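You operate a simulated robot arm through the tools that you are given. There is no shell and no other tool. Be economical: measure what you need, move in short steps, check, and stop when the job is done.

You run a simulated robot arm. Do the job below in one go: nothing can be reset, and whatever is moved stays where it is left.

## Task
Put the blue cartridge marked "57" from the ledge of the wall unit on the tiled bench and the blue cartridge marked "72" on the top of the black mat. Open the low right drawer, put the blue-capped bottle in the inside of the low right drawer, then shut the drawer. Take the teal card and put it in the blue tray. Put the blue filter on the top of the sand bench. Take the clean filter from the ledge of the wall unit and leave it on the top of the teal mat. The order is free. Set down upright: blue cartridge, blue-capped bottle, blue filter, clean filter.

It is judged by the outcome, as a careful person would: the job done as asked, and still so three seconds after it is handed in. It fails if anything else is knocked over, pushed out of place, dropped, spilled or broken.

## Robot
A 6-joint arm with a two-finger gripper on a trunk, on a base that drives. Base frame: it is fixed to the floor where the robot stands at the start and does not move with it; the origin is under the middle of the robot, x ahead of it, y to its left, z up; the surface under the hand at the start is at about z = 0.88. Lengths are in m, angles in rad, forces in N, time in s.
With the tool pointing down near the work surface it reaches from about 0.16 to 0.62 m from the robot's upright axis, wherever it stands. Its first joint turns from -2.897 to 2.897 rad. Places, roughly: blue cartridge [0.5, -0.25, 1]; blue filter (6x6x9 cm) [-1.6, 8.3, 0.9]; blue tray (26x18x4 cm) [-6.8, 8, 0.9]; blue-capped bottle [-6.75, 7.5, 1]; clean filter [0.5, -0.75, 1]; inside of the low right drawer [-7.8, 7.5, 0.1]; low right drawer [-7.9, 7.5, 0.2]; teal card [-6.75, 7.75, 1]; tiled bench [-4, 0, 0.9]; top of the black mat (20x20 cm) [-1.78, 1.64, 0.88]; top of the sand bench [-4.1, 6.3, 0.8]; top of the teal mat (22x20 cm) [-0.34, -2.6, 0.56]. Payload 2.45 kg.
The tool frame sits at the grasp point between the pads (the TCP): z along the fingers, y along the line on which they close. The tips reach 0.026 m beyond it. The gripper opens to 0.096 m. The gripper's body begins 0.069 m behind the TCP.
Orientation is that of the tool frame in the base frame, as a unit quaternion [x, y, z, w]. With the fingers straight down and closing along the base's y, the tool's x points along the base's -x, its y along +y and its z along -z.

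## Interface
- The arm moves only by the tool servo_tool. Its argument "motion" is one flat list of numbers, 7 for each row, row after row: the turn, a rotation vector about the tool's x, y, z in rad, then the shift along the tool's x, y, z in m, then the gripper command, from -1 (fully open) to 1 (shut), values between in proportion. In form: [wx, wy, wz, dx, dy, dz, claw, wx, wy, wz, dx, dy, dz, claw, ...]. A call has 1 to 8 rows; each row shifts and turns the commanded pose from where the row before left it, along the tool's axes as they then stand. Each row takes 0.2 s and may step no farther than 0.05 m and 0.15 rad from the row before; otherwise, or with a gripper value out of range, the whole call is refused. A pose out of reach is approached as far as the arm can. The call stops where the force on the tool passes 40 N (or 10 N more than at its start, if that is more) or the arm is blocked; 0.2 s more then pass. The fingers move at their own pace and stop on an object; they squeeze with about 34 N. The grip force told is the motor's: it shows also when the fingers shut on nothing. Time passes only in rows, and 0.2 s behind the last, so rows that do not move let the fingers close. It gives the time, the measured TCP pose, the force on the tool (base axes), the opening and the grip force at its end, in the units of the frame above (readings bear some noise), with the torque about the TCP (base axes, N m) and any sound that the robot's microphone picked up.
- Cameras (640 x 400 px; columns grow to the right, rows downward): "scene" is now at [0.0232, 0.1154, 1.1544]; the picture's right is [-0.46, -0.89, 0.00], its down [-0.21, 0.11, -0.97] and it looks along [0.87, -0.44, -0.23] (base axes); focal length 280 px, centre (320, 200). "wrist" rides on the gripper at [0.082, 0.003, -0.098] in the tool frame; the picture's right is [-0.04, 1.00, 0.00], its down [-0.73, -0.03, -0.68] and it looks along [-0.68, -0.03, 0.73] (tool axes); focal length 256 px, centre (320, 200).
- grab_frame(camera): a new picture of that camera. It takes no simulated time.
- slide_trunk(by): slides the trunk up (or, below 0, down) by that many m; the arm and the scene camera ride with it, the base frame stays. It gives what a move gives, with no picture.
- drive_base(legs): drives the robot by 1 to 6 legs, each [ahead, turn to the left] in m and rad, along the robot's own axes; the way and the turn of a leg run together, so that a leg with both is an arc; at most 1.5 m and 3.142 rad a leg. The arm and the cameras ride along, it lands a little off, and it stops where it bumps. It gives what a move gives.
- turn_head(pan, tilt): turns the head with the scene camera to pan (to the left, within 2.705 rad either way) and tilt (down, from -0.506 to 1.204), counted from straight ahead of the robot. It gives what a move gives.
- point_at(camera, pixels): for up to 12 pixels [column, row] of the newest picture of that camera ("zoom" is the newest enlarged one), the place [x, y, z] in the base frame of the surface seen there, good to about 0.003 m. It takes no simulated time.
- close_up(camera, box): a new picture of the part [left, top, right, bottom] of that camera's present view, enlarged. It takes no simulated time.
- job_done(): hands the job in; it is judged then, once.

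Keep the steps short. Do not move on a guess: measure, check each grasp and each placing, and mend mistakes. In all there are 138 turns and 150 pictures (those below and enlarged ones count). Leave the gripper open and the arm clear of the work at the hand-in unless told otherwise, and finish with a single line.

The tools are called after "Request:" by a JSON object that holds its "op" and its "data". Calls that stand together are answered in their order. servo_tool: Moves the arm, as the interface text tells. Its arguments: {"type":"object","properties":{"motion":{"type":"array","items":{"type":"number"}}},"required":["motion"]} The other tools are called the same way: slide_trunk (by) slides the trunk up or down; drive_base (legs) drives the base; turn_head (pan, tilt) turns the head that bears the scene camera; grab_frame (camera) takes a picture; point_at (camera, pixels) gives the place of the surface under pixels of a picture; close_up (camera, box) takes an enlarged picture of a part of a camera's view; job_done () hands the job in.

At the start:

```text
t: 0.0
eef_pos: [0.3652, -0.2631, 0.9986]
ee_rot: [0.002, 1.0, 0.0, 0.0]
wrist_force: [-0.4, -0.5, -0.7]
wrist_torque: [-0.01, 0.01, 0.01]
grip_width: 0.096
finger_force: 0.0
trunk travel left (down, up): [-0.15, 0.0]
robot x, y, heading: [0.0005, -0.0029, 0.0]
head pan, tilt: [-0.473, 0.234]
```

scene: 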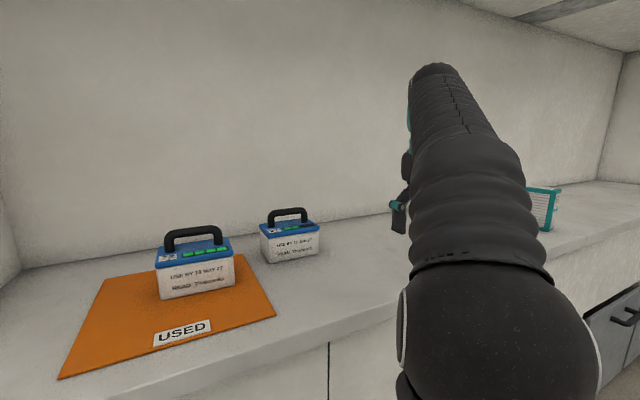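
wrist: 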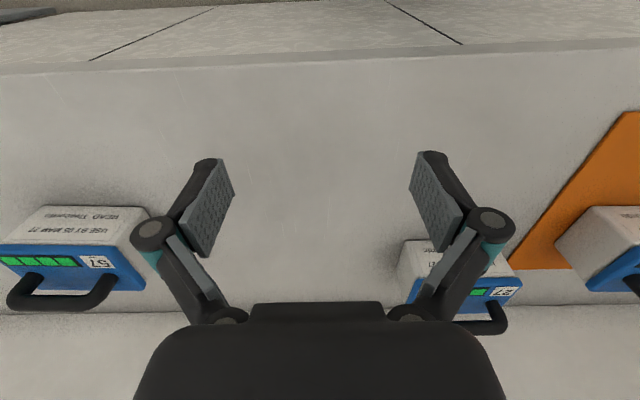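

I see two or three cartridges on the ledge. I'll zoom in to read the marks first.

Request:
{"op": "close_up", "data": {"camera": "wrist", "box": [0, 190, 160, 320]}}

Request:
{"op": "close_up", "data": {"camera": "wrist", "box": [380, 190, 640, 340]}}

Request:
{"op": "close_up", "data": {"camera": "scene", "box": [140, 190, 340, 310]}}

```text
3.08 times, centred on (80, 255) of wrist
```

zoom: 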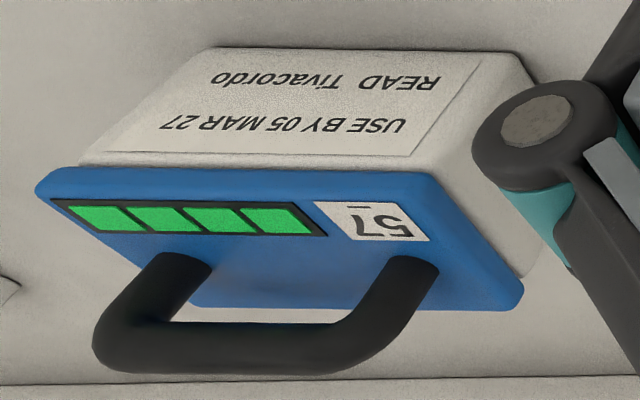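

```text
2.46 times, centred on (510, 265) of wrist
```

zoom: 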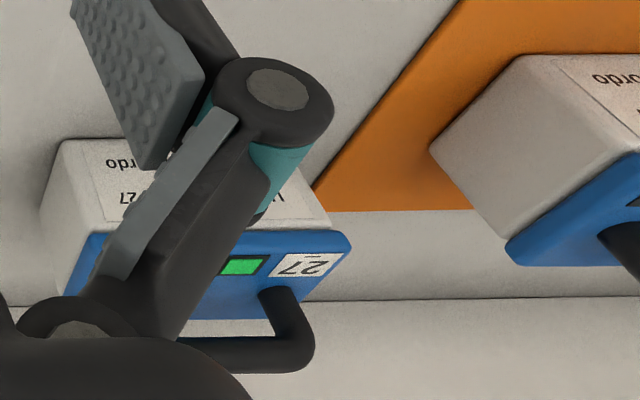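

```text
3.20 times, centred on (240, 250) of scene
```

zoom: 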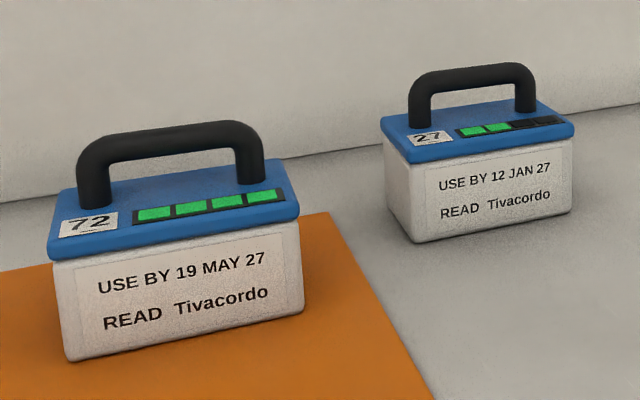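

72 is on the USED mat, 27 is a decoy and 57 is at the wrist picture's left. Now I'll measure them.

Request:
{"op": "point_at", "data": {"camera": "scene", "pixels": [[163, 260], [235, 246], [193, 229], [160, 297], [166, 240], [219, 233], [289, 210], [265, 258], [550, 190], [525, 192], [545, 230], [100, 350]]}}

Request:
{"op": "point_at", "data": {"camera": "wrist", "pixels": [[10, 247], [105, 247], [130, 285], [40, 282], [20, 295], [108, 285], [60, 304], [50, 210], [140, 220], [100, 60], [300, 60], [600, 45]]}}

Request:
{"op": "turn_head", "data": {"pan": -1.0, "tilt": 0.4}}

Request:
{"op": "grab_frame", "data": {"camera": "scene"}}

```text
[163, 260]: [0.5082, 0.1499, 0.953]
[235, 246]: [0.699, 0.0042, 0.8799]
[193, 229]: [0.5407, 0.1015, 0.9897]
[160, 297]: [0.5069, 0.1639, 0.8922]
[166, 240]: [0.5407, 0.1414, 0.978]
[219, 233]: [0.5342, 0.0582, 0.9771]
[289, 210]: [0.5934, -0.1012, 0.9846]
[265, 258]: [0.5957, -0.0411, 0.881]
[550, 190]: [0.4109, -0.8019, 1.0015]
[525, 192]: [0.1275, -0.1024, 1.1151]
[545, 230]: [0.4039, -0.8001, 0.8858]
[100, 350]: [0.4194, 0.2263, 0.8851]
```

```text
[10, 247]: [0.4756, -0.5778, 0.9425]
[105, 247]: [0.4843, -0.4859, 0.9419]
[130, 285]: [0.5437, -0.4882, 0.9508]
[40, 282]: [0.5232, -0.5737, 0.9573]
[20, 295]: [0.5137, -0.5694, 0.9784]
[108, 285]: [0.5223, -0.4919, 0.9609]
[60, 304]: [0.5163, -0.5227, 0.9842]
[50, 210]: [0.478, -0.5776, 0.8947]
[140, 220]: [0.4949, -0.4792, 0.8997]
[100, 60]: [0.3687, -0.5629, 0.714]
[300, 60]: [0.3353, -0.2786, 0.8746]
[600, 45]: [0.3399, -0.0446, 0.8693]
```

```text
t: 0.9
eef_pos: [0.3643, -0.2642, 0.9999]
ee_rot: [0.002, 1.0, 0.0, 0.0]
wrist_force: [-0.3, -0.2, -0.3]
wrist_torque: [0.0, 0.03, -0.01]
grip_width: 0.096
finger_force: 0.1
trunk travel left (down, up): [-0.15, 0.0]
robot x, y, heading: [0.0013, -0.0018, -0.001]
head pan, tilt: [-1.0, 0.4]
```

```text
144 pictures are left
```

scene: 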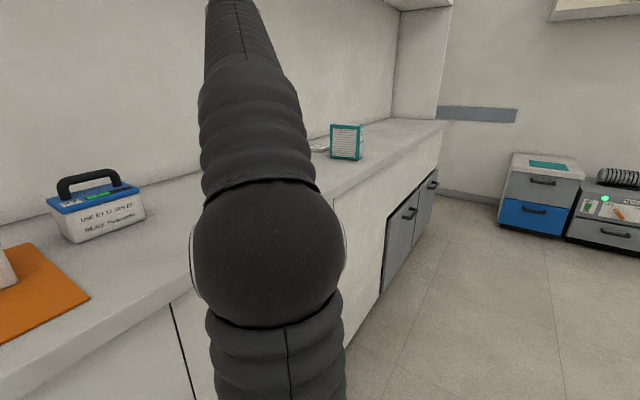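

The 57 handle runs along y at x≈0.52. Next I'll survey the room with the head before any driving.

Request:
{"op": "turn_head", "data": {"pan": 1.3, "tilt": 0.25}}

Request:
{"op": "grab_frame", "data": {"camera": "scene"}}

Request:
{"op": "turn_head", "data": {"pan": 2.6, "tilt": 0.25}}

Request:
{"op": "grab_frame", "data": {"camera": "scene"}}

Request:
{"op": "turn_head", "data": {"pan": -2.1, "tilt": 0.25}}

Request:
{"op": "grab_frame", "data": {"camera": "scene"}}

```text
t: 3.1
eef_pos: [0.3639, -0.2634, 0.9991]
ee_rot: [0.002, 1.0, 0.0, 0.0]
wrist_force: [-0.7, 0.3, 0.0]
wrist_torque: [0.02, -0.01, 0.02]
grip_width: 0.0962
finger_force: 0.1
trunk travel left (down, up): [-0.15, 0.0]
robot x, y, heading: [-0.0021, -0.0032, -0.003]
head pan, tilt: [1.3, 0.25]
```

```text
143 pictures are left
```

scene: 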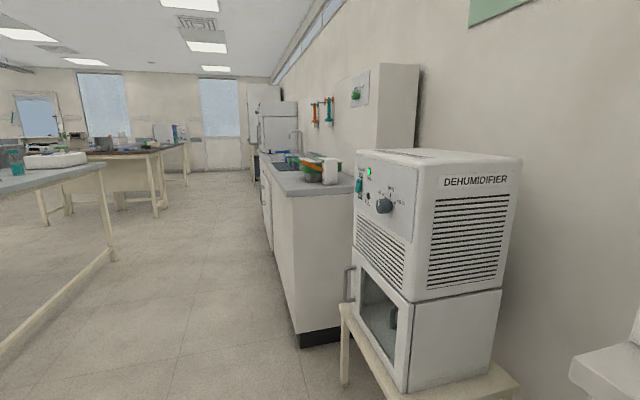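

```text
t: 4.5
eef_pos: [0.3642, -0.2651, 1.0001]
ee_rot: [0.001, 1.0, 0.0, 0.001]
wrist_force: [0.5, -0.1, -0.1]
wrist_torque: [0.01, 0.0, -0.02]
grip_width: 0.096
finger_force: 0.1
trunk travel left (down, up): [-0.15, 0.0]
robot x, y, heading: [0.0008, 0.0007, -0.005]
head pan, tilt: [2.601, 0.25]
```

```text
142 pictures are left
```

scene: 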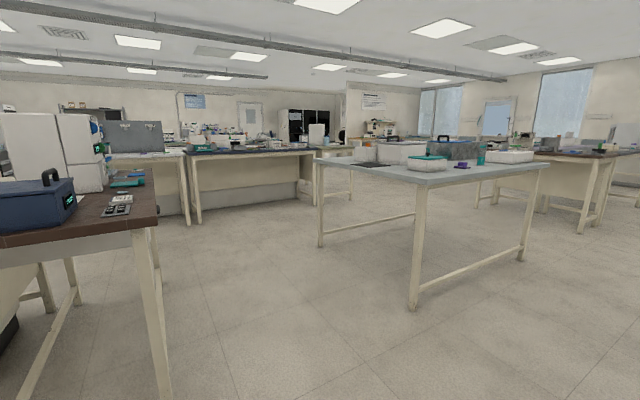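

```text
t: 8.3
eef_pos: [0.3657, -0.2647, 0.9998]
ee_rot: [0.002, 1.0, 0.0, 0.0]
wrist_force: [0.2, -0.1, 0.0]
wrist_torque: [0.0, -0.02, 0.03]
grip_width: 0.0958
finger_force: 0.0
trunk travel left (down, up): [-0.15, 0.0]
robot x, y, heading: [-0.0029, 0.0001, -0.001]
head pan, tilt: [-2.1, 0.25]
```

```text
141 pictures are left
```

scene: 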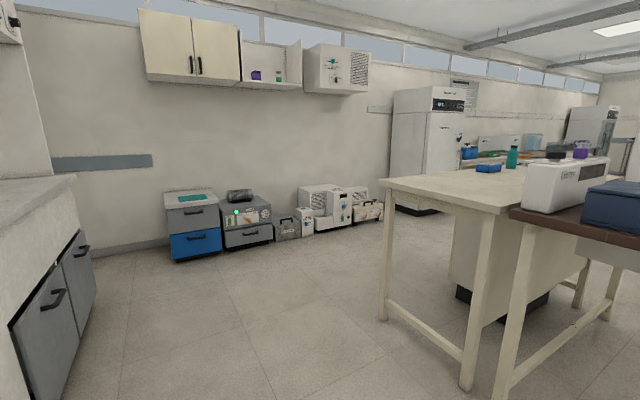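

Now I'll measure the landmarks in this view, then the other direction.

Request:
{"op": "point_at", "data": {"camera": "scene", "pixels": [[192, 197], [170, 195], [210, 195], [186, 260], [382, 183], [490, 208], [465, 388], [384, 318], [420, 300], [530, 225], [240, 200], [410, 210]]}}

Request:
{"op": "turn_head", "data": {"pan": 2.6, "tilt": 0.25}}

Request:
{"op": "grab_frame", "data": {"camera": "scene"}}

Request:
{"op": "close_up", "data": {"camera": "scene", "box": [310, 120, 560, 220]}}

Request:
{"op": "point_at", "data": {"camera": "scene", "pixels": [[370, 164], [426, 184], [547, 164], [316, 162], [413, 300], [520, 255], [320, 240], [157, 214], [165, 398], [192, 155], [315, 152], [190, 220]]}}

```text
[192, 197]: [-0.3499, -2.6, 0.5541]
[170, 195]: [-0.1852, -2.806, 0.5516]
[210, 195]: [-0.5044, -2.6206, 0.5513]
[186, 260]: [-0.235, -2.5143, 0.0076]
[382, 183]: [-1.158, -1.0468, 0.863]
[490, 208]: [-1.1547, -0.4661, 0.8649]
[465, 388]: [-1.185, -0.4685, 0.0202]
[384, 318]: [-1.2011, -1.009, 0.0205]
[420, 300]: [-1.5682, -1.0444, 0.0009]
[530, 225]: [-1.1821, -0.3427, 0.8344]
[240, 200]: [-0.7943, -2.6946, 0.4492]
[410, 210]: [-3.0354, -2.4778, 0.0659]
```

```text
t: 12.0
eef_pos: [0.3644, -0.2639, 0.9994]
ee_rot: [0.001, 1.0, 0.001, 0.001]
wrist_force: [-0.9, -0.7, -0.2]
wrist_torque: [0.0, 0.0, -0.05]
grip_width: 0.0961
finger_force: 0.0
trunk travel left (down, up): [-0.15, 0.0]
robot x, y, heading: [0.0023, 0.0, 0.003]
head pan, tilt: [2.601, 0.25]
```

```text
140 pictures are left
```

scene: 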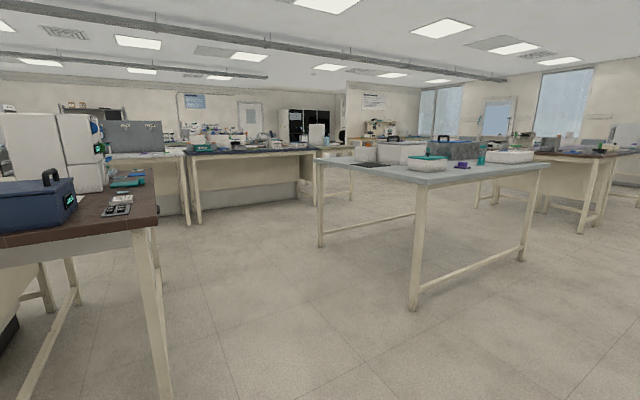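

```text
2.56 times, centred on (435, 170) of scene
```

zoom: 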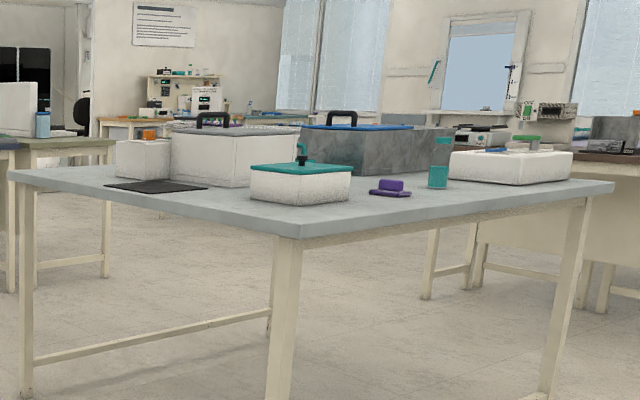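

```text
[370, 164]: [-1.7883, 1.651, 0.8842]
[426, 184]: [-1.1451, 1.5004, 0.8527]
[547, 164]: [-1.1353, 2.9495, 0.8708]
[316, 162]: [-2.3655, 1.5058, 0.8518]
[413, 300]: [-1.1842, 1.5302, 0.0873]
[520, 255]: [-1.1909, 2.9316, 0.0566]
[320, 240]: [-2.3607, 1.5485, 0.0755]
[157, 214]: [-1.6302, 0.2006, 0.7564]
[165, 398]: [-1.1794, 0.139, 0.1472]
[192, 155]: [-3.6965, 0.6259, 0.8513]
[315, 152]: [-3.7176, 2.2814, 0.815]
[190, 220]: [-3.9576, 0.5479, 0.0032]
```

Layout understood. First 72: lift the hand and bring it left over the cartridge for a look from above.

Request:
{"op": "servo_tool", "data": {"motion": [0, 0, 0, 0, 0, -0.045, -1, 0, 0, 0, 0, 0, -0.045, -1, 0, 0, 0, -0.01, 0.048, 0, -1, 0, 0, 0, -0.01, 0.048, 0, -1, 0, 0, 0, -0.01, 0.048, 0, -1, 0, 0, 0, -0.01, 0.048, 0, -1, 0, 0, 0, -0.01, 0.048, 0, -1, 0, 0, 0, -0.01, 0.048, 0, -1]}}

Request:
{"op": "servo_tool", "data": {"motion": [0, 0, 0, -0.01, 0.045, 0, -1, 0, 0, 0, -0.01, 0.03, 0, -1]}}

Request:
{"op": "grab_frame", "data": {"camera": "wrist"}}

```text
t: 13.8
eef_pos: [0.4214, 0.028, 1.0059]
ee_rot: [0.002, 1.0, 0.0, 0.0]
wrist_force: [0.3, -1.1, -0.1]
wrist_torque: [0.03, -0.02, 0.01]
grip_width: 0.096
finger_force: 0.1
out of reach, approached as far as the arm can: row 1, 2
trunk travel left (down, up): [-0.15, 0.0]
robot x, y, heading: [0.0021, 0.0009, -0.003]
head pan, tilt: [2.601, 0.25]
```

```text
t: 14.4
eef_pos: [0.4409, 0.1025, 1.0066]
ee_rot: [0.002, 1.0, 0.0, 0.0]
wrist_force: [-0.2, -0.5, 0.5]
wrist_torque: [0.0, -0.02, -0.01]
grip_width: 0.0961
finger_force: 0.0
trunk travel left (down, up): [-0.15, 0.0]
robot x, y, heading: [-0.0009, -0.0019, 0.002]
head pan, tilt: [2.601, 0.25]
```

```text
138 pictures are left
```

wrist: 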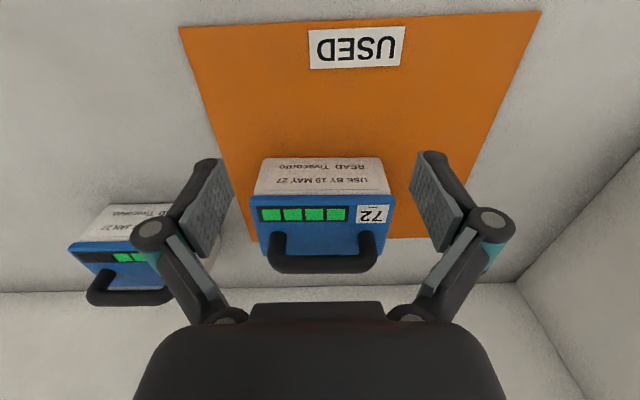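

72 is clearly in view. I'll measure its handle and lid points, and test how high the hand can go here.

Request:
{"op": "point_at", "data": {"camera": "wrist", "pixels": [[280, 240], [366, 238], [280, 265], [366, 262], [322, 265], [322, 258], [262, 200], [390, 200], [322, 245], [300, 272], [350, 228], [255, 240]]}}

Request:
{"op": "servo_tool", "data": {"motion": [0, 0, 0, 0, 0, -0.04, -1, 0, 0, 0, 0, 0, 0, -1]}}

```text
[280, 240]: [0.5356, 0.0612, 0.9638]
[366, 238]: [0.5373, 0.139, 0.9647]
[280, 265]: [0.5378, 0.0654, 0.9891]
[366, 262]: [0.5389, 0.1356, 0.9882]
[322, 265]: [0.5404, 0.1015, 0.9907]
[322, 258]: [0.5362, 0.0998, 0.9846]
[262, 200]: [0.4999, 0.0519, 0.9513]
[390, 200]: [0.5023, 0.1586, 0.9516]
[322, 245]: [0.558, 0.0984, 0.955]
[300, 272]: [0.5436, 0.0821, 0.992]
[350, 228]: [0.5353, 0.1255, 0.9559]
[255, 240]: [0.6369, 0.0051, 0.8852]
```

```text
t: 15.0
eef_pos: [0.4416, 0.1021, 1.0048]
ee_rot: [0.002, 1.0, -0.001, -0.001]
wrist_force: [-0.2, 0.1, -0.5]
wrist_torque: [-0.02, -0.02, -0.03]
grip_width: 0.0961
finger_force: 0.0
out of reach, approached as far as the arm can: row 1
trunk travel left (down, up): [-0.15, 0.0]
robot x, y, heading: [-0.0005, -0.0032, -0.0]
head pan, tilt: [2.601, 0.25]
```

Handle centre is about (0.542, 0.100), top z≈0.992, and the hand tops out at about 1.006, so I must straddle the handle from the side. I'll move left to y≈0.205, then turn the tool −90°.

Request:
{"op": "servo_tool", "data": {"motion": [0, 0, 0, 0, 0.05, 0, -1, 0, 0, 0, 0, 0.05, 0, -1, 0, 0, -0.1428, 0, 0, 0, -1, 0, 0, -0.1428, 0, 0, 0, -1, 0, 0, -0.1428, 0, 0, 0, -1, 0, 0, -0.1428, 0, 0, 0, -1, 0, 0, -0.1428, 0, 0, 0, -1, 0, 0, -0.1428, 0, 0, 0, -1]}}

Request:
{"op": "servo_tool", "data": {"motion": [0, 0, -0.1428, 0, 0, 0, -1, 0, 0, -0.1428, 0, 0, 0, -1, 0, 0, -0.1428, 0, 0, 0, -1, 0, 0, -0.1428, 0, 0, 0, -1, 0, 0, -0.1428, 0, 0, 0, -1, 0, 0, 0, 0, 0, 0, -1]}}

Request:
{"op": "grab_frame", "data": {"camera": "wrist"}}

```text
t: 16.8
eef_pos: [0.4409, 0.2002, 0.9992]
ee_rot: [-0.415, 0.91, 0.0, 0.001]
wrist_force: [-0.7, 1.1, 0.0]
wrist_torque: [-0.02, 0.02, -0.05]
grip_width: 0.0957
finger_force: 0.1
out of reach, approached as far as the arm can: row 2
trunk travel left (down, up): [-0.15, 0.0]
robot x, y, heading: [-0.0014, -0.0037, 0.001]
head pan, tilt: [2.601, 0.25]
```

```text
t: 18.2
eef_pos: [0.4417, 0.202, 0.9997]
ee_rot: [-0.706, 0.709, 0.0, 0.001]
wrist_force: [0.0, -0.4, 0.6]
wrist_torque: [0.0, 0.02, 0.0]
grip_width: 0.0962
finger_force: 0.0
trunk travel left (down, up): [-0.15, 0.0]
robot x, y, heading: [0.0015, -0.0032, -0.004]
head pan, tilt: [2.601, 0.25]
```

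```text
137 pictures are left
```

wrist: 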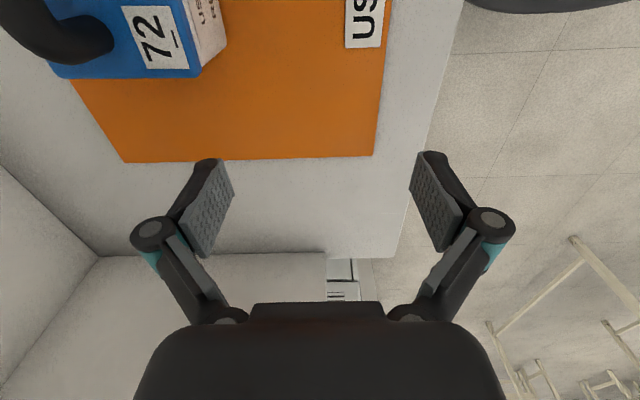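

The height limit falls with reach, so I'll drive 0.10 m ahead instead, which brings the hand beside the handle.

Request:
{"op": "drive_base", "data": {"legs": [[0.1, 0]]}}

Request:
{"op": "grab_frame", "data": {"camera": "wrist"}}

```text
t: 19.4
eef_pos: [0.5416, 0.2013, 1.0003]
ee_rot: [-0.706, 0.708, -0.001, 0.0]
wrist_force: [0.5, -0.3, -0.3]
wrist_torque: [0.03, 0.0, -0.02]
grip_width: 0.0958
finger_force: 0.0
trunk travel left (down, up): [-0.15, 0.0]
robot x, y, heading: [0.1009, -0.0003, -0.004]
head pan, tilt: [2.601, 0.25]
```

```text
136 pictures are left
```

wrist: 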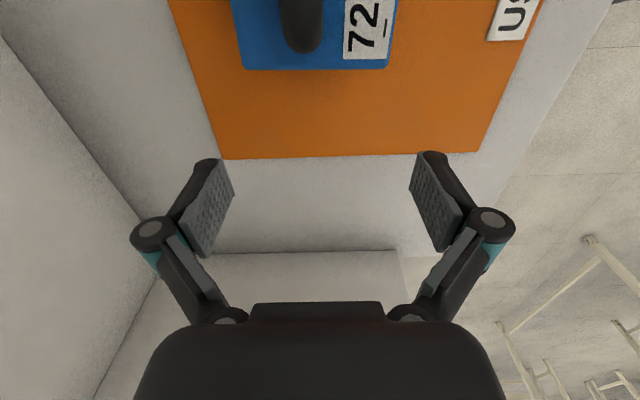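

Aligned. Slide along −y 0.10, down 0.012, then look before closing.

Request:
{"op": "servo_tool", "data": {"motion": [0, 0, 0, 0.034, 0, 0.0, -1, 0, 0, 0, 0.034, 0, 0.006, -1, 0, 0, 0, 0.034, 0, 0.007, -1, 0, 0, 0, 0, 0, 0, -1]}}

Request:
{"op": "grab_frame", "data": {"camera": "wrist"}}

```text
t: 20.4
eef_pos: [0.5413, 0.0981, 0.9859]
ee_rot: [-0.706, 0.708, -0.001, 0.001]
wrist_force: [-0.7, 0.4, 0.2]
wrist_torque: [0.03, 0.01, 0.0]
grip_width: 0.0958
finger_force: 0.1
trunk travel left (down, up): [-0.15, 0.0]
robot x, y, heading: [0.1019, 0.0003, -0.003]
head pan, tilt: [2.601, 0.25]
```

```text
135 pictures are left
```

wrist: 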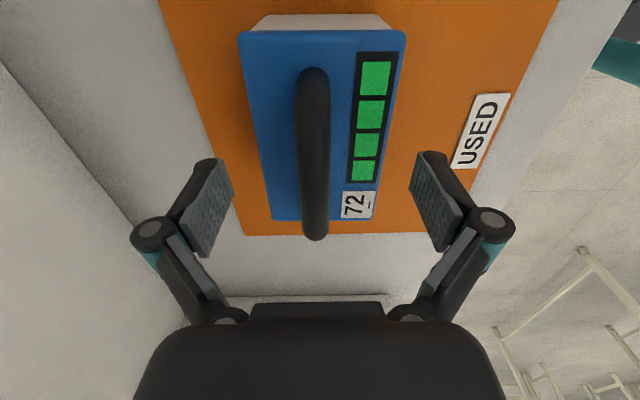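

The handle runs through the TCP pixel (320,186). Closing.

Request:
{"op": "servo_tool", "data": {"motion": [0, 0, 0, 0, -0.003, 0, 0.0, 0, 0, 0, 0, 0, 0, 1, 0, 0, 0, 0, 0, 0, 1, 0, 0, 0, 0, 0, 0, 1]}}

Request:
{"op": "servo_tool", "data": {"motion": [0, 0, 0, 0, 0, -0.015, 1, 0, 0, 0, 0, 0, 0, 1]}}

```text
t: 21.4
eef_pos: [0.5441, 0.0987, 0.9867]
ee_rot: [-0.706, 0.708, -0.001, 0.001]
wrist_force: [0.1, 0.2, 3.0]
wrist_torque: [-0.01, 0.0, -0.28]
grip_width: 0.0143
finger_force: 34.0
trunk travel left (down, up): [-0.15, 0.0]
robot x, y, heading: [0.1026, -0.0021, 0.004]
head pan, tilt: [2.601, 0.25]
```

```text
t: 22.0
eef_pos: [0.5442, 0.0997, 1.0008]
ee_rot: [-0.706, 0.709, -0.001, 0.0]
wrist_force: [0.0, 0.8, -4.1]
wrist_torque: [-0.04, 0.01, -0.01]
grip_width: 0.0141
finger_force: 33.8
trunk travel left (down, up): [-0.15, 0.0]
robot x, y, heading: [0.1006, 0.0009, 0.006]
head pan, tilt: [2.601, 0.25]
```

Held and lifted (about 4 N, opening 0.014). Now drive out and through the aisle to face the black mat.

Request:
{"op": "drive_base", "data": {"legs": [[-0.5, 0], [0, 1.5708], [0.85, 0], [0, 1.5708], [1.38, 0], [0, -1.5708]]}}

Request:
{"op": "turn_head", "data": {"pan": 0.0, "tilt": 0.45}}

Request:
{"op": "grab_frame", "data": {"camera": "scene"}}

Request:
{"op": "grab_frame", "data": {"camera": "wrist"}}

```text
t: 47.0
eef_pos: [-1.8597, 1.3194, 1.0022]
ee_rot: [1.0, -0.006, -0.001, -0.001]
wrist_force: [0.5, 0.0, -4.8]
wrist_torque: [0.02, 0.02, -0.01]
grip_width: 0.0141
finger_force: 34.5
trunk travel left (down, up): [-0.15, 0.0]
robot x, y, heading: [-1.7678, 0.8768, 1.565]
head pan, tilt: [2.601, 0.25]
```

```text
t: 49.3
eef_pos: [-1.8596, 1.3208, 1.0002]
ee_rot: [1.0, -0.006, 0.0, 0.0]
wrist_force: [0.4, 0.0, -4.1]
wrist_torque: [0.02, 0.0, -0.09]
grip_width: 0.0146
finger_force: 34.1
trunk travel left (down, up): [-0.15, 0.0]
robot x, y, heading: [-1.7665, 0.8761, 1.562]
head pan, tilt: [0.0, 0.45]
```

```text
134 pictures are left
```

scene: 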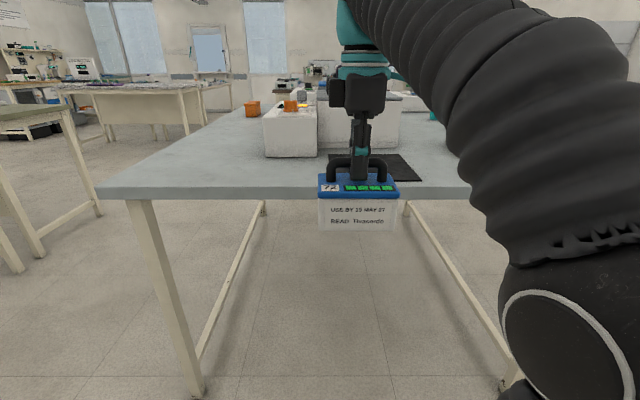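

```text
133 pictures are left
```

wrist: 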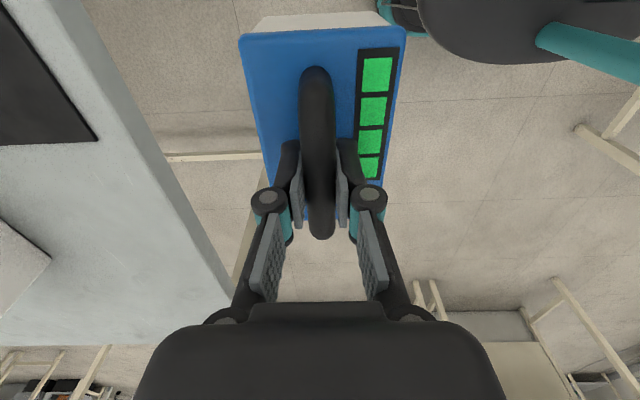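

Measure the mat corners and the white box.

Request:
{"op": "point_at", "data": {"camera": "scene", "pixels": [[420, 180], [403, 155], [331, 158], [375, 160], [290, 157], [262, 158], [317, 155], [310, 190], [405, 178]]}}

Request:
{"op": "point_at", "data": {"camera": "wrist", "pixels": [[97, 140], [10, 143], [15, 30], [45, 258], [5, 222]]}}

```text
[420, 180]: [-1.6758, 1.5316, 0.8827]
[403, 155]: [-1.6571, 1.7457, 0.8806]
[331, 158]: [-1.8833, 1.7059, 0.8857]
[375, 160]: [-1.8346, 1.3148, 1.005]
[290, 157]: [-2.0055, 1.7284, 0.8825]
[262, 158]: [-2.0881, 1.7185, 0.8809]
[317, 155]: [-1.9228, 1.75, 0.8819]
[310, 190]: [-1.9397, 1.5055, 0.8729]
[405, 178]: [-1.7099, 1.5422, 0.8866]
```

```text
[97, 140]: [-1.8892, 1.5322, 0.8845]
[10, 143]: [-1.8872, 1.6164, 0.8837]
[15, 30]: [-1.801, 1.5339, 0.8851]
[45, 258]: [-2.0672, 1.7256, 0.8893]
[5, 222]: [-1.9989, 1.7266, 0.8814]
```

Mat spans x −1.885..−1.68, y 1.53..1.74. Drive 0.29 ahead, then shift the hand over its centre (−1.78, 1.637).

Request:
{"op": "drive_base", "data": {"legs": [[0.29, 0]]}}

Request:
{"op": "servo_tool", "data": {"motion": [0, 0, 0, 0.04, -0.013, 0, 1, 0, 0, 0, 0.038, -0.013, 0, 1, 0, 0, 0, 0, 0, 0, 1]}}

Request:
{"op": "grab_frame", "data": {"camera": "wrist"}}

```text
t: 51.3
eef_pos: [-1.8571, 1.6101, 1.0022]
ee_rot: [1.0, -0.007, 0.0, -0.001]
wrist_force: [0.0, 0.8, -4.7]
wrist_torque: [0.01, -0.01, 0.01]
grip_width: 0.0142
finger_force: 33.9
trunk travel left (down, up): [-0.15, 0.0]
robot x, y, heading: [-1.7593, 1.1658, 1.567]
head pan, tilt: [0.0, 0.45]
```

```text
t: 52.1
eef_pos: [-1.7773, 1.6337, 1.0]
ee_rot: [1.0, -0.006, 0.0, -0.001]
wrist_force: [-0.4, 0.3, -4.5]
wrist_torque: [0.01, -0.02, 0.01]
grip_width: 0.0144
finger_force: 33.8
trunk travel left (down, up): [-0.15, 0.0]
robot x, y, heading: [-1.7606, 1.1655, 1.563]
head pan, tilt: [0.0, 0.45]
```

```text
132 pictures are left
```

wrist: 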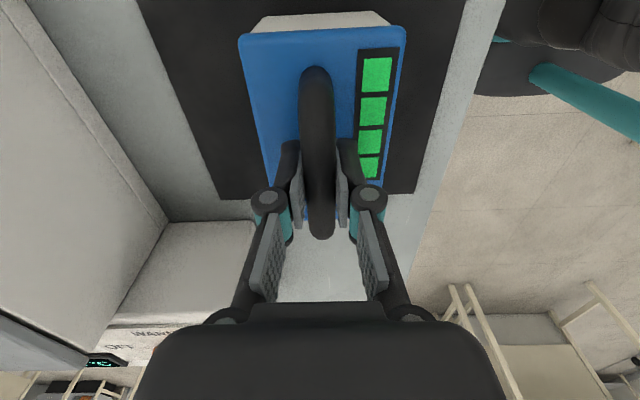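

Centred. Lower in small steps to contact.

Request:
{"op": "servo_tool", "data": {"motion": [0, 0, 0, 0, 0, 0.005, 1, 0, 0, 0, 0, 0, 0.005, 1, 0, 0, 0, 0, 0, 0.003, 1, 0, 0, 0, 0, 0, 0.002, 1, 0, 0, 0, 0, 0, 0, 1]}}

```text
t: 53.3
eef_pos: [-1.7776, 1.6336, 0.9869]
ee_rot: [1.0, -0.007, -0.001, -0.002]
wrist_force: [-1.1, 11.4, 22.8]
wrist_torque: [0.04, 0.06, 0.0]
grip_width: 0.0143
finger_force: 33.9
trunk travel left (down, up): [-0.15, 0.0]
robot x, y, heading: [-1.7612, 1.1643, 1.563]
head pan, tilt: [0.0, 0.45]
```

Contact at 22.8 N at the expected height. Ease, open, slide along the handle and look.

Request:
{"op": "servo_tool", "data": {"motion": [0, 0, 0, 0, 0, -0.002, 1, 0, 0, 0, 0, 0, 0, -0.3, 0, 0, 0, 0, 0, 0, -1, 0, 0, 0, 0, 0, -0.008, -1, 0, 0, 0, -0.035, 0, 0, -1, 0, 0, 0, -0.035, 0, 0, -1, 0, 0, 0, -0.04, 0, 0, -1, 0, 0, 0, 0, 0, 0, -1]}}

Request:
{"op": "grab_frame", "data": {"camera": "scene"}}

```text
t: 55.1
eef_pos: [-1.8869, 1.6349, 0.9965]
ee_rot: [1.0, -0.007, 0.0, -0.001]
wrist_force: [0.1, 0.2, 0.1]
wrist_torque: [0.0, 0.02, -0.01]
grip_width: 0.096
finger_force: 0.0
trunk travel left (down, up): [-0.15, 0.0]
robot x, y, heading: [-1.7614, 1.1656, 1.563]
head pan, tilt: [0.0, 0.45]
```

```text
131 pictures are left
```

scene: 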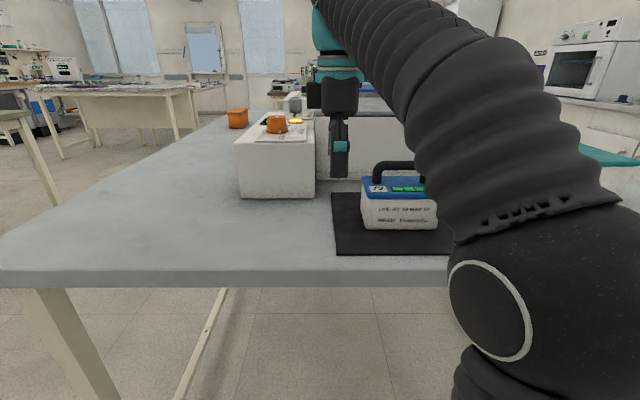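

72 stands on the black mat. Now return to the ledge for 57.

Request:
{"op": "drive_base", "data": {"legs": [[-0.29, 0], [0, -1.563], [1.36, 0], [0, -1.5708], [1.395, 0], [0, 1.5708]]}}

Request:
{"op": "turn_head", "data": {"pan": -0.3, "tilt": 0.3}}

Request:
{"op": "grab_frame", "data": {"camera": "scene"}}

```text
t: 81.4
eef_pos: [0.0674, -0.3586, 0.9963]
ee_rot: [0.713, -0.701, 0.001, 0.0]
wrist_force: [-0.3, -0.2, -0.6]
wrist_torque: [-0.05, -0.01, 0.02]
grip_width: 0.096
finger_force: 0.1
trunk travel left (down, up): [-0.15, 0.0]
robot x, y, heading: [-0.3982, -0.4944, 0.022]
head pan, tilt: [0.0, 0.45]
```

```text
t: 82.2
eef_pos: [0.0686, -0.3579, 0.9946]
ee_rot: [0.713, -0.702, 0.0, 0.0]
wrist_force: [-0.1, 0.5, 0.0]
wrist_torque: [0.0, 0.01, 0.01]
grip_width: 0.0962
finger_force: 0.1
trunk travel left (down, up): [-0.15, 0.0]
robot x, y, heading: [-0.3972, -0.4996, 0.021]
head pan, tilt: [-0.3, 0.3]
```

```text
130 pictures are left
```

scene: 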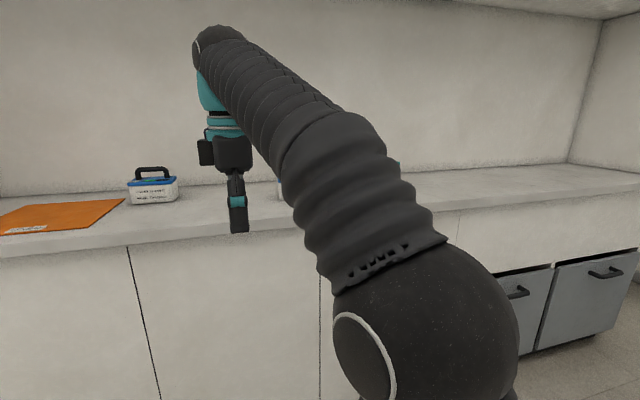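

Turn −0.021 and drive 0.447 ahead; this puts the hand left of 57's handle.

Request:
{"op": "drive_base", "data": {"legs": [[0, -0.021], [0.447, 0]]}}

Request:
{"op": "grab_frame", "data": {"camera": "wrist"}}

```text
t: 85.3
eef_pos: [0.5166, -0.3699, 0.996]
ee_rot: [-0.705, 0.71, 0.0, 0.001]
wrist_force: [0.5, -0.5, 0.0]
wrist_torque: [-0.01, -0.02, 0.03]
grip_width: 0.0961
finger_force: 0.0
trunk travel left (down, up): [-0.15, 0.0]
robot x, y, heading: [0.0469, -0.4987, -0.0]
head pan, tilt: [-0.3, 0.3]
```

```text
129 pictures are left
```

wrist: 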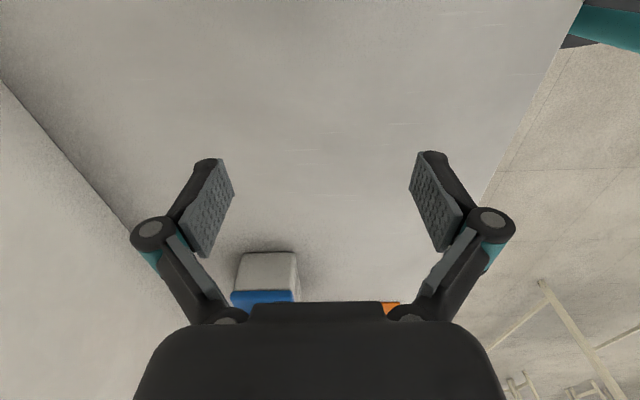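

Slide 0.06 right and look.

Request:
{"op": "servo_tool", "data": {"motion": [0, 0, 0, 0.03, 0, 0, -1, 0, 0, 0, 0.03, 0, 0, -1, 0, 0, 0, 0, 0, 0, -1]}}

Request:
{"op": "grab_frame", "data": {"camera": "wrist"}}

```text
t: 86.1
eef_pos: [0.5157, -0.4306, 0.9964]
ee_rot: [-0.705, 0.71, -0.001, 0.001]
wrist_force: [-0.1, -0.4, -0.9]
wrist_torque: [0.03, -0.03, -0.01]
grip_width: 0.0962
finger_force: 0.1
trunk travel left (down, up): [-0.15, 0.0]
robot x, y, heading: [0.0463, -0.5, -0.002]
head pan, tilt: [-0.3, 0.3]
```

```text
128 pictures are left
```

wrist: 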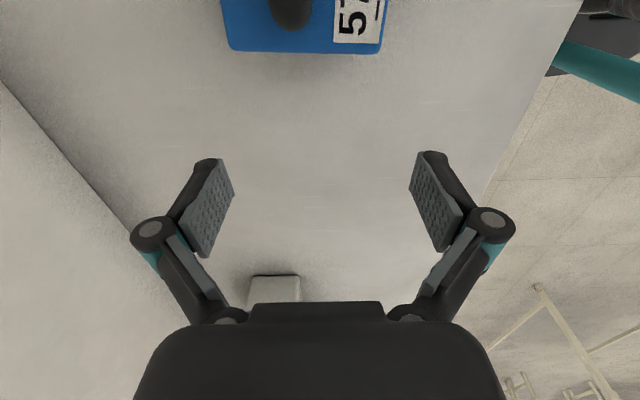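

Request:
{"op": "point_at", "data": {"camera": "wrist", "pixels": [[290, 10], [292, 25], [232, 45], [380, 45], [360, 20]]}}

```text
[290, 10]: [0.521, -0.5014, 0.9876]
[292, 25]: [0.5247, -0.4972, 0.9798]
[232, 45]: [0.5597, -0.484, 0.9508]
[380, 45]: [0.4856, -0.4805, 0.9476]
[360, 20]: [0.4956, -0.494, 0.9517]
```

57's handle is yawed about 0.1 rad with its centre near (0.520, −0.532). Align, slide in and lower.

Request:
{"op": "servo_tool", "data": {"motion": [0, 0, 0.1, 0, 0, 0, -1, 0, 0, 0, 0.0, -0.0144, 0, -1, 0, 0, 0, 0.035, 0, 0, -1, 0, 0, 0, 0.035, 0, 0.005, -1, 0, 0, 0, 0.0305, 0, 0.006, -1, 0, 0, 0, 0, 0, 0, -1]}}

Request:
{"op": "grab_frame", "data": {"camera": "wrist"}}

```text
t: 87.5
eef_pos: [0.5196, -0.5321, 0.9856]
ee_rot: [-0.669, 0.743, -0.001, 0.001]
wrist_force: [0.6, -0.6, 0.1]
wrist_torque: [-0.02, 0.03, -0.02]
grip_width: 0.0959
finger_force: 0.0
trunk travel left (down, up): [-0.15, 0.0]
robot x, y, heading: [0.0526, -0.4923, -0.005]
head pan, tilt: [-0.3, 0.3]
```

```text
127 pictures are left
```

wrist: 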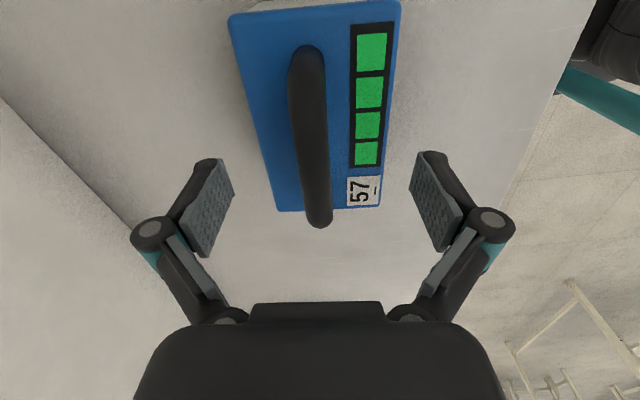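

Request:
{"op": "servo_tool", "data": {"motion": [0, 0, 0, 0.006, -0.003, 0, -1, 0, 0, 0, 0, 0, 0, 0, 0, 0, 0, 0, 0, 0, 1, 0, 0, 0, 0, 0, 0, 1, 0, 0, 0, 0, 0, 0, 1, 0, 0, 0, 0, 0, -0.015, 1, 0, 0, 0, 0, 0, 0, 1]}}

Request:
{"op": "grab_frame", "data": {"camera": "wrist"}}

```text
t: 89.1
eef_pos: [0.5223, -0.5383, 1.0002]
ee_rot: [-0.668, 0.744, 0.0, 0.001]
wrist_force: [-1.0, -0.1, -4.0]
wrist_torque: [-0.03, -0.01, -0.01]
grip_width: 0.0145
finger_force: 34.6
trunk travel left (down, up): [-0.15, 0.0]
robot x, y, heading: [0.0503, -0.5007, 0.001]
head pan, tilt: [-0.3, 0.3]
```

```text
126 pictures are left
```

wrist: 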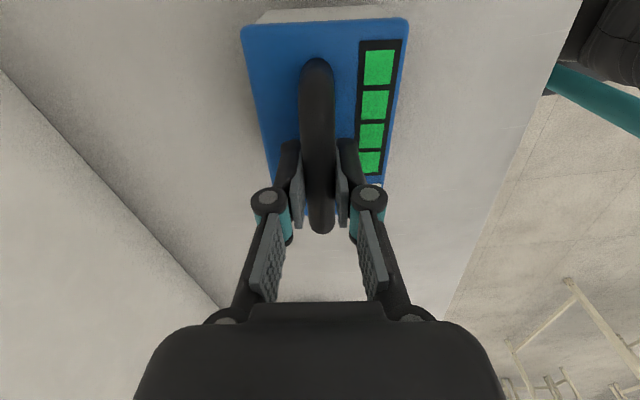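

57 is held and lifted. Drive out and along the aisle toward the tiled bench, stopping at x≈−2.7 to look.

Request:
{"op": "drive_base", "data": {"legs": [[-0.45, 0], [0, 1.5708], [1.37, 0], [0, 1.5708], [1.3, 0], [1.0, 0]]}}

Request:
{"op": "turn_head", "data": {"pan": 0.6, "tilt": 0.35}}

Request:
{"op": "grab_frame", "data": {"camera": "scene"}}

```text
t: 116.8
eef_pos: [-3.1676, 0.9337, 0.9997]
ee_rot: [0.746, 0.666, -0.001, 0.0]
wrist_force: [-0.9, -1.2, -4.8]
wrist_torque: [-0.01, 0.0, 0.0]
grip_width: 0.0141
finger_force: 33.7
trunk travel left (down, up): [-0.15, 0.0]
robot x, y, heading: [-2.6943, 0.8857, 3.13]
head pan, tilt: [-0.3, 0.3]
```

```text
t: 118.0
eef_pos: [-3.1668, 0.9325, 0.9987]
ee_rot: [0.746, 0.666, -0.001, -0.001]
wrist_force: [0.8, -0.4, -4.3]
wrist_torque: [0.0, -0.02, -0.01]
grip_width: 0.0143
finger_force: 34.0
trunk travel left (down, up): [-0.15, 0.0]
robot x, y, heading: [-2.6964, 0.8891, 3.132]
head pan, tilt: [0.6, 0.351]
```

```text
125 pictures are left
```

scene: 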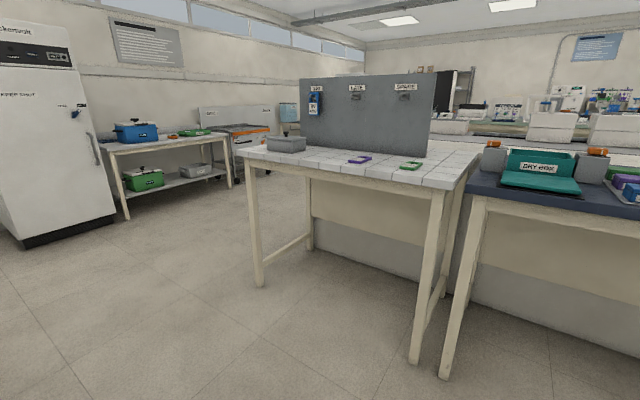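

Tiled bench is in view. I'll measure its edges and the free space on it.

Request:
{"op": "point_at", "data": {"camera": "scene", "pixels": [[240, 153], [440, 188], [470, 160], [358, 160], [411, 166], [285, 148], [430, 157], [300, 136], [330, 165], [390, 172], [416, 355], [258, 280]]}}

Request:
{"op": "close_up", "data": {"camera": "scene", "box": [230, 60, 490, 220]}}

```text
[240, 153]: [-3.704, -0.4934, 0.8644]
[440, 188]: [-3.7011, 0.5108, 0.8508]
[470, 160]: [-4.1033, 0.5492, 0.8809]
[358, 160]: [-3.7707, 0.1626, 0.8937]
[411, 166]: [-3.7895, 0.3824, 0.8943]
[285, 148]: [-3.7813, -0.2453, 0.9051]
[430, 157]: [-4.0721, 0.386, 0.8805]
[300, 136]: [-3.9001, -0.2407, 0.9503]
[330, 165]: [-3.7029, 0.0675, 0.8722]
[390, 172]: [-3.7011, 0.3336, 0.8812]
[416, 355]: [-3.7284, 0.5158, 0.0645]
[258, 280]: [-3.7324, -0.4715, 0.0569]
```

```text
2.46 times, centred on (360, 140) of scene
```

zoom: 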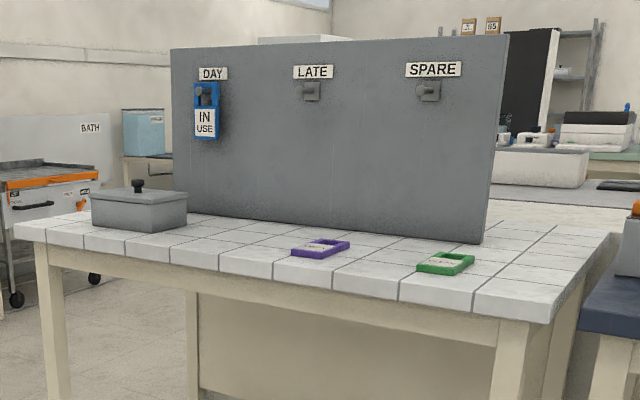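

Free spot at about (−3.82, −0.03) between the grey box and the purple tag. Drive round to face it, stopping short.

Request:
{"op": "drive_base", "data": {"legs": [[0.3, 0], [0, 1.58], [0.965, 0], [0, -1.5708]]}}

Request:
{"op": "turn_head", "data": {"pan": 0.0, "tilt": 0.45}}

Request:
{"op": "grab_frame", "data": {"camera": "scene"}}

```text
t: 132.3
eef_pos: [-3.4676, -0.039, 0.9991]
ee_rot: [0.74, 0.672, -0.001, -0.001]
wrist_force: [0.4, 0.2, -5.1]
wrist_torque: [-0.01, 0.01, 0.0]
grip_width: 0.0145
finger_force: 34.2
trunk travel left (down, up): [-0.15, 0.0]
robot x, y, heading: [-2.9937, -0.0702, -3.133]
head pan, tilt: [0.6, 0.351]
```

```text
t: 133.3
eef_pos: [-3.4678, -0.0389, 0.9986]
ee_rot: [0.74, 0.672, -0.001, 0.0]
wrist_force: [-0.5, 0.3, -3.6]
wrist_torque: [0.02, 0.01, -0.01]
grip_width: 0.0145
finger_force: 33.8
trunk travel left (down, up): [-0.15, 0.0]
robot x, y, heading: [-2.9921, -0.0722, -3.134]
head pan, tilt: [0.0, 0.45]
```

```text
123 pictures are left
```

scene: 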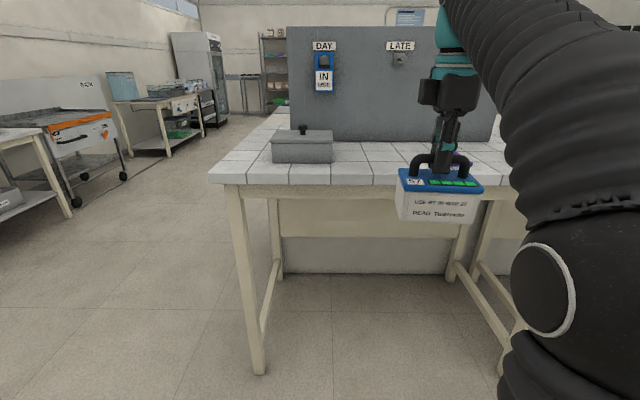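

Drive 0.355 ahead and check above the tiles.

Request:
{"op": "drive_base", "data": {"legs": [[0.355, 0]]}}

Request:
{"op": "grab_frame", "data": {"camera": "wrist"}}

Request:
{"op": "grab_frame", "data": {"camera": "scene"}}

```text
t: 135.6
eef_pos: [-3.8234, -0.0418, 0.9994]
ee_rot: [0.739, 0.673, -0.001, -0.002]
wrist_force: [0.0, 0.2, -5.1]
wrist_torque: [0.01, 0.02, -0.03]
grip_width: 0.0143
finger_force: 34.1
trunk travel left (down, up): [-0.15, 0.0]
robot x, y, heading: [-3.348, -0.0726, -3.133]
head pan, tilt: [0.0, 0.45]
```

```text
122 pictures are left
```

wrist: 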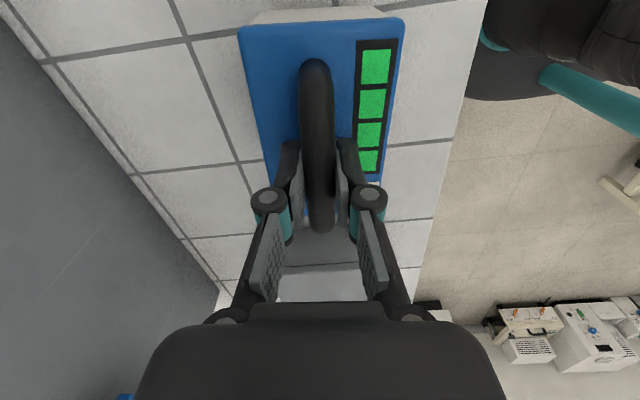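

```text
121 pictures are left
```

scene: 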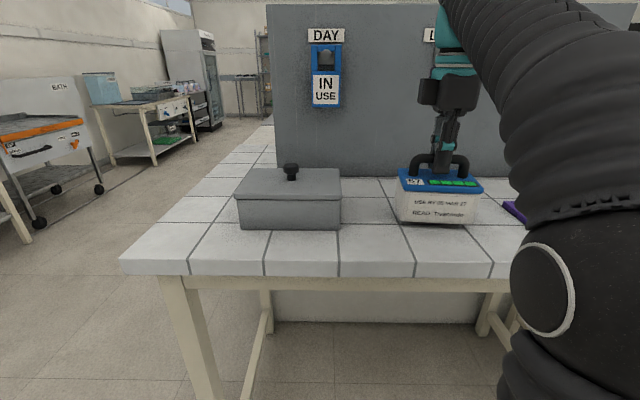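

Clear around it. Lower to contact.

Request:
{"op": "servo_tool", "data": {"motion": [0, 0, 0, 0, 0, 0.005, 1, 0, 0, 0, 0, 0, 0.005, 1, 0, 0, 0, 0, 0, 0.003, 1, 0, 0, 0, 0, 0, 0.002, 1, 0, 0, 0, 0, 0, 0, 1]}}

```text
t: 136.8
eef_pos: [-3.8228, -0.0432, 0.9848]
ee_rot: [0.74, 0.673, -0.001, -0.001]
wrist_force: [-4.5, 0.4, 11.3]
wrist_torque: [0.1, -0.01, 0.01]
grip_width: 0.0145
finger_force: 33.5
trunk travel left (down, up): [-0.15, 0.0]
robot x, y, heading: [-3.3488, -0.0772, -3.127]
head pan, tilt: [0.0, 0.45]
```

Contact (11 N). Release and slide off along the handle (+y).

Request:
{"op": "servo_tool", "data": {"motion": [0, 0, 0, 0, 0, -0.0005, 1, 0, 0, 0, 0, 0, 0, -0.3, 0, 0, 0, 0, 0, 0, -1, 0, 0, 0, 0, 0, -0.007, -1, 0, 0, 0, 0.035, 0, 0, -1, 0, 0, 0, 0.035, 0, 0, -1, 0, 0, 0, 0.04, 0, 0, -1, 0, 0, 0, 0, 0, 0, -1]}}

Request:
{"op": "grab_frame", "data": {"camera": "scene"}}

```text
t: 138.6
eef_pos: [-3.8119, 0.0664, 0.9923]
ee_rot: [0.74, 0.673, -0.001, -0.001]
wrist_force: [0.6, 1.1, 0.1]
wrist_torque: [0.02, 0.0, 0.01]
grip_width: 0.0961
finger_force: 0.1
trunk travel left (down, up): [-0.15, 0.0]
robot x, y, heading: [-3.3483, -0.0789, -3.134]
head pan, tilt: [0.0, 0.45]
```

```text
120 pictures are left
```

scene: 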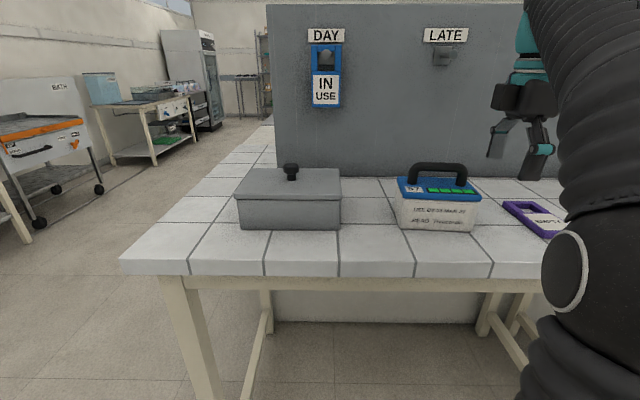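

57 stands on the tiled bench. Next the clean filter: drive back to the ledge.

Request:
{"op": "drive_base", "data": {"legs": [[-0.35, 0], [0, -1.578], [0.95, 0], [0, -1.5708], [1.4, 0], [1.2, 0]]}}

Request:
{"op": "drive_base", "data": {"legs": [[0, -1.5708], [1.45, 0]]}}

Request:
{"op": "turn_head", "data": {"pan": 0.85, "tilt": 0.35}}

Request:
{"op": "grab_frame", "data": {"camera": "scene"}}

```text
t: 165.4
eef_pos: [0.0784, 0.7146, 0.9926]
ee_rot: [-0.668, 0.744, -0.001, 0.002]
wrist_force: [0.3, 0.0, 1.3]
wrist_torque: [0.0, -0.01, 0.02]
grip_width: 0.0961
finger_force: 0.1
trunk travel left (down, up): [-0.15, 0.0]
robot x, y, heading: [-0.3849, 0.865, -0.002]
head pan, tilt: [0.0, 0.45]
```

```text
t: 176.3
eef_pos: [-0.5165, -1.0318, 0.9934]
ee_rot: [0.045, 0.999, -0.001, 0.0]
wrist_force: [-0.7, 0.2, -0.3]
wrist_torque: [0.01, 0.01, 0.04]
grip_width: 0.0962
finger_force: 0.0
trunk travel left (down, up): [-0.15, 0.0]
robot x, y, heading: [-0.3723, -0.567, -1.557]
head pan, tilt: [0.0, 0.45]
```

```text
t: 177.5
eef_pos: [-0.5156, -1.0322, 0.9926]
ee_rot: [0.046, 0.999, -0.001, 0.0]
wrist_force: [0.1, -0.5, 0.5]
wrist_torque: [0.02, 0.01, 0.0]
grip_width: 0.0962
finger_force: 0.1
trunk travel left (down, up): [-0.15, 0.0]
robot x, y, heading: [-0.3753, -0.5689, -1.557]
head pan, tilt: [0.85, 0.351]
```

```text
119 pictures are left
```

scene: 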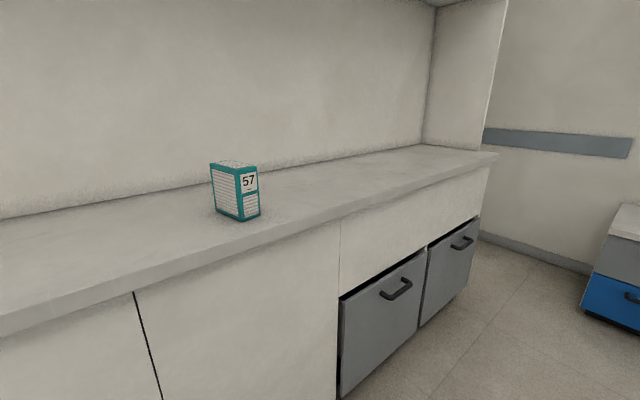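

Request:
{"op": "close_up", "data": {"camera": "scene", "box": [180, 140, 300, 240]}}

Request:
{"op": "point_at", "data": {"camera": "scene", "pixels": [[212, 166], [222, 208], [241, 218], [260, 212], [237, 175], [257, 166], [215, 164], [235, 162], [250, 181], [228, 170]]}}

```text
4.00 times, centred on (240, 190) of scene
```

zoom: 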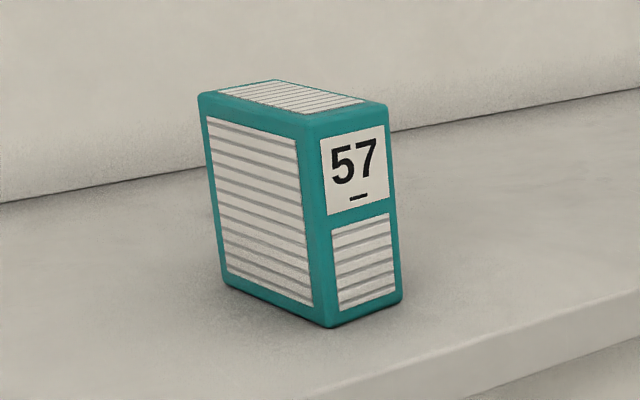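

```text
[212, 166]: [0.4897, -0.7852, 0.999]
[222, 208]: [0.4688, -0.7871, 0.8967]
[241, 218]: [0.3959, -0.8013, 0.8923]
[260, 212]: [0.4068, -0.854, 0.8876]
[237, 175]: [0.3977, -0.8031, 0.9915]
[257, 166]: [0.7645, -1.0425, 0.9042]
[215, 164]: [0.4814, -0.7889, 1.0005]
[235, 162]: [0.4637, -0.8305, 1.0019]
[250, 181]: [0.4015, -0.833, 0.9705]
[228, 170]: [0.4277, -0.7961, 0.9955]
```

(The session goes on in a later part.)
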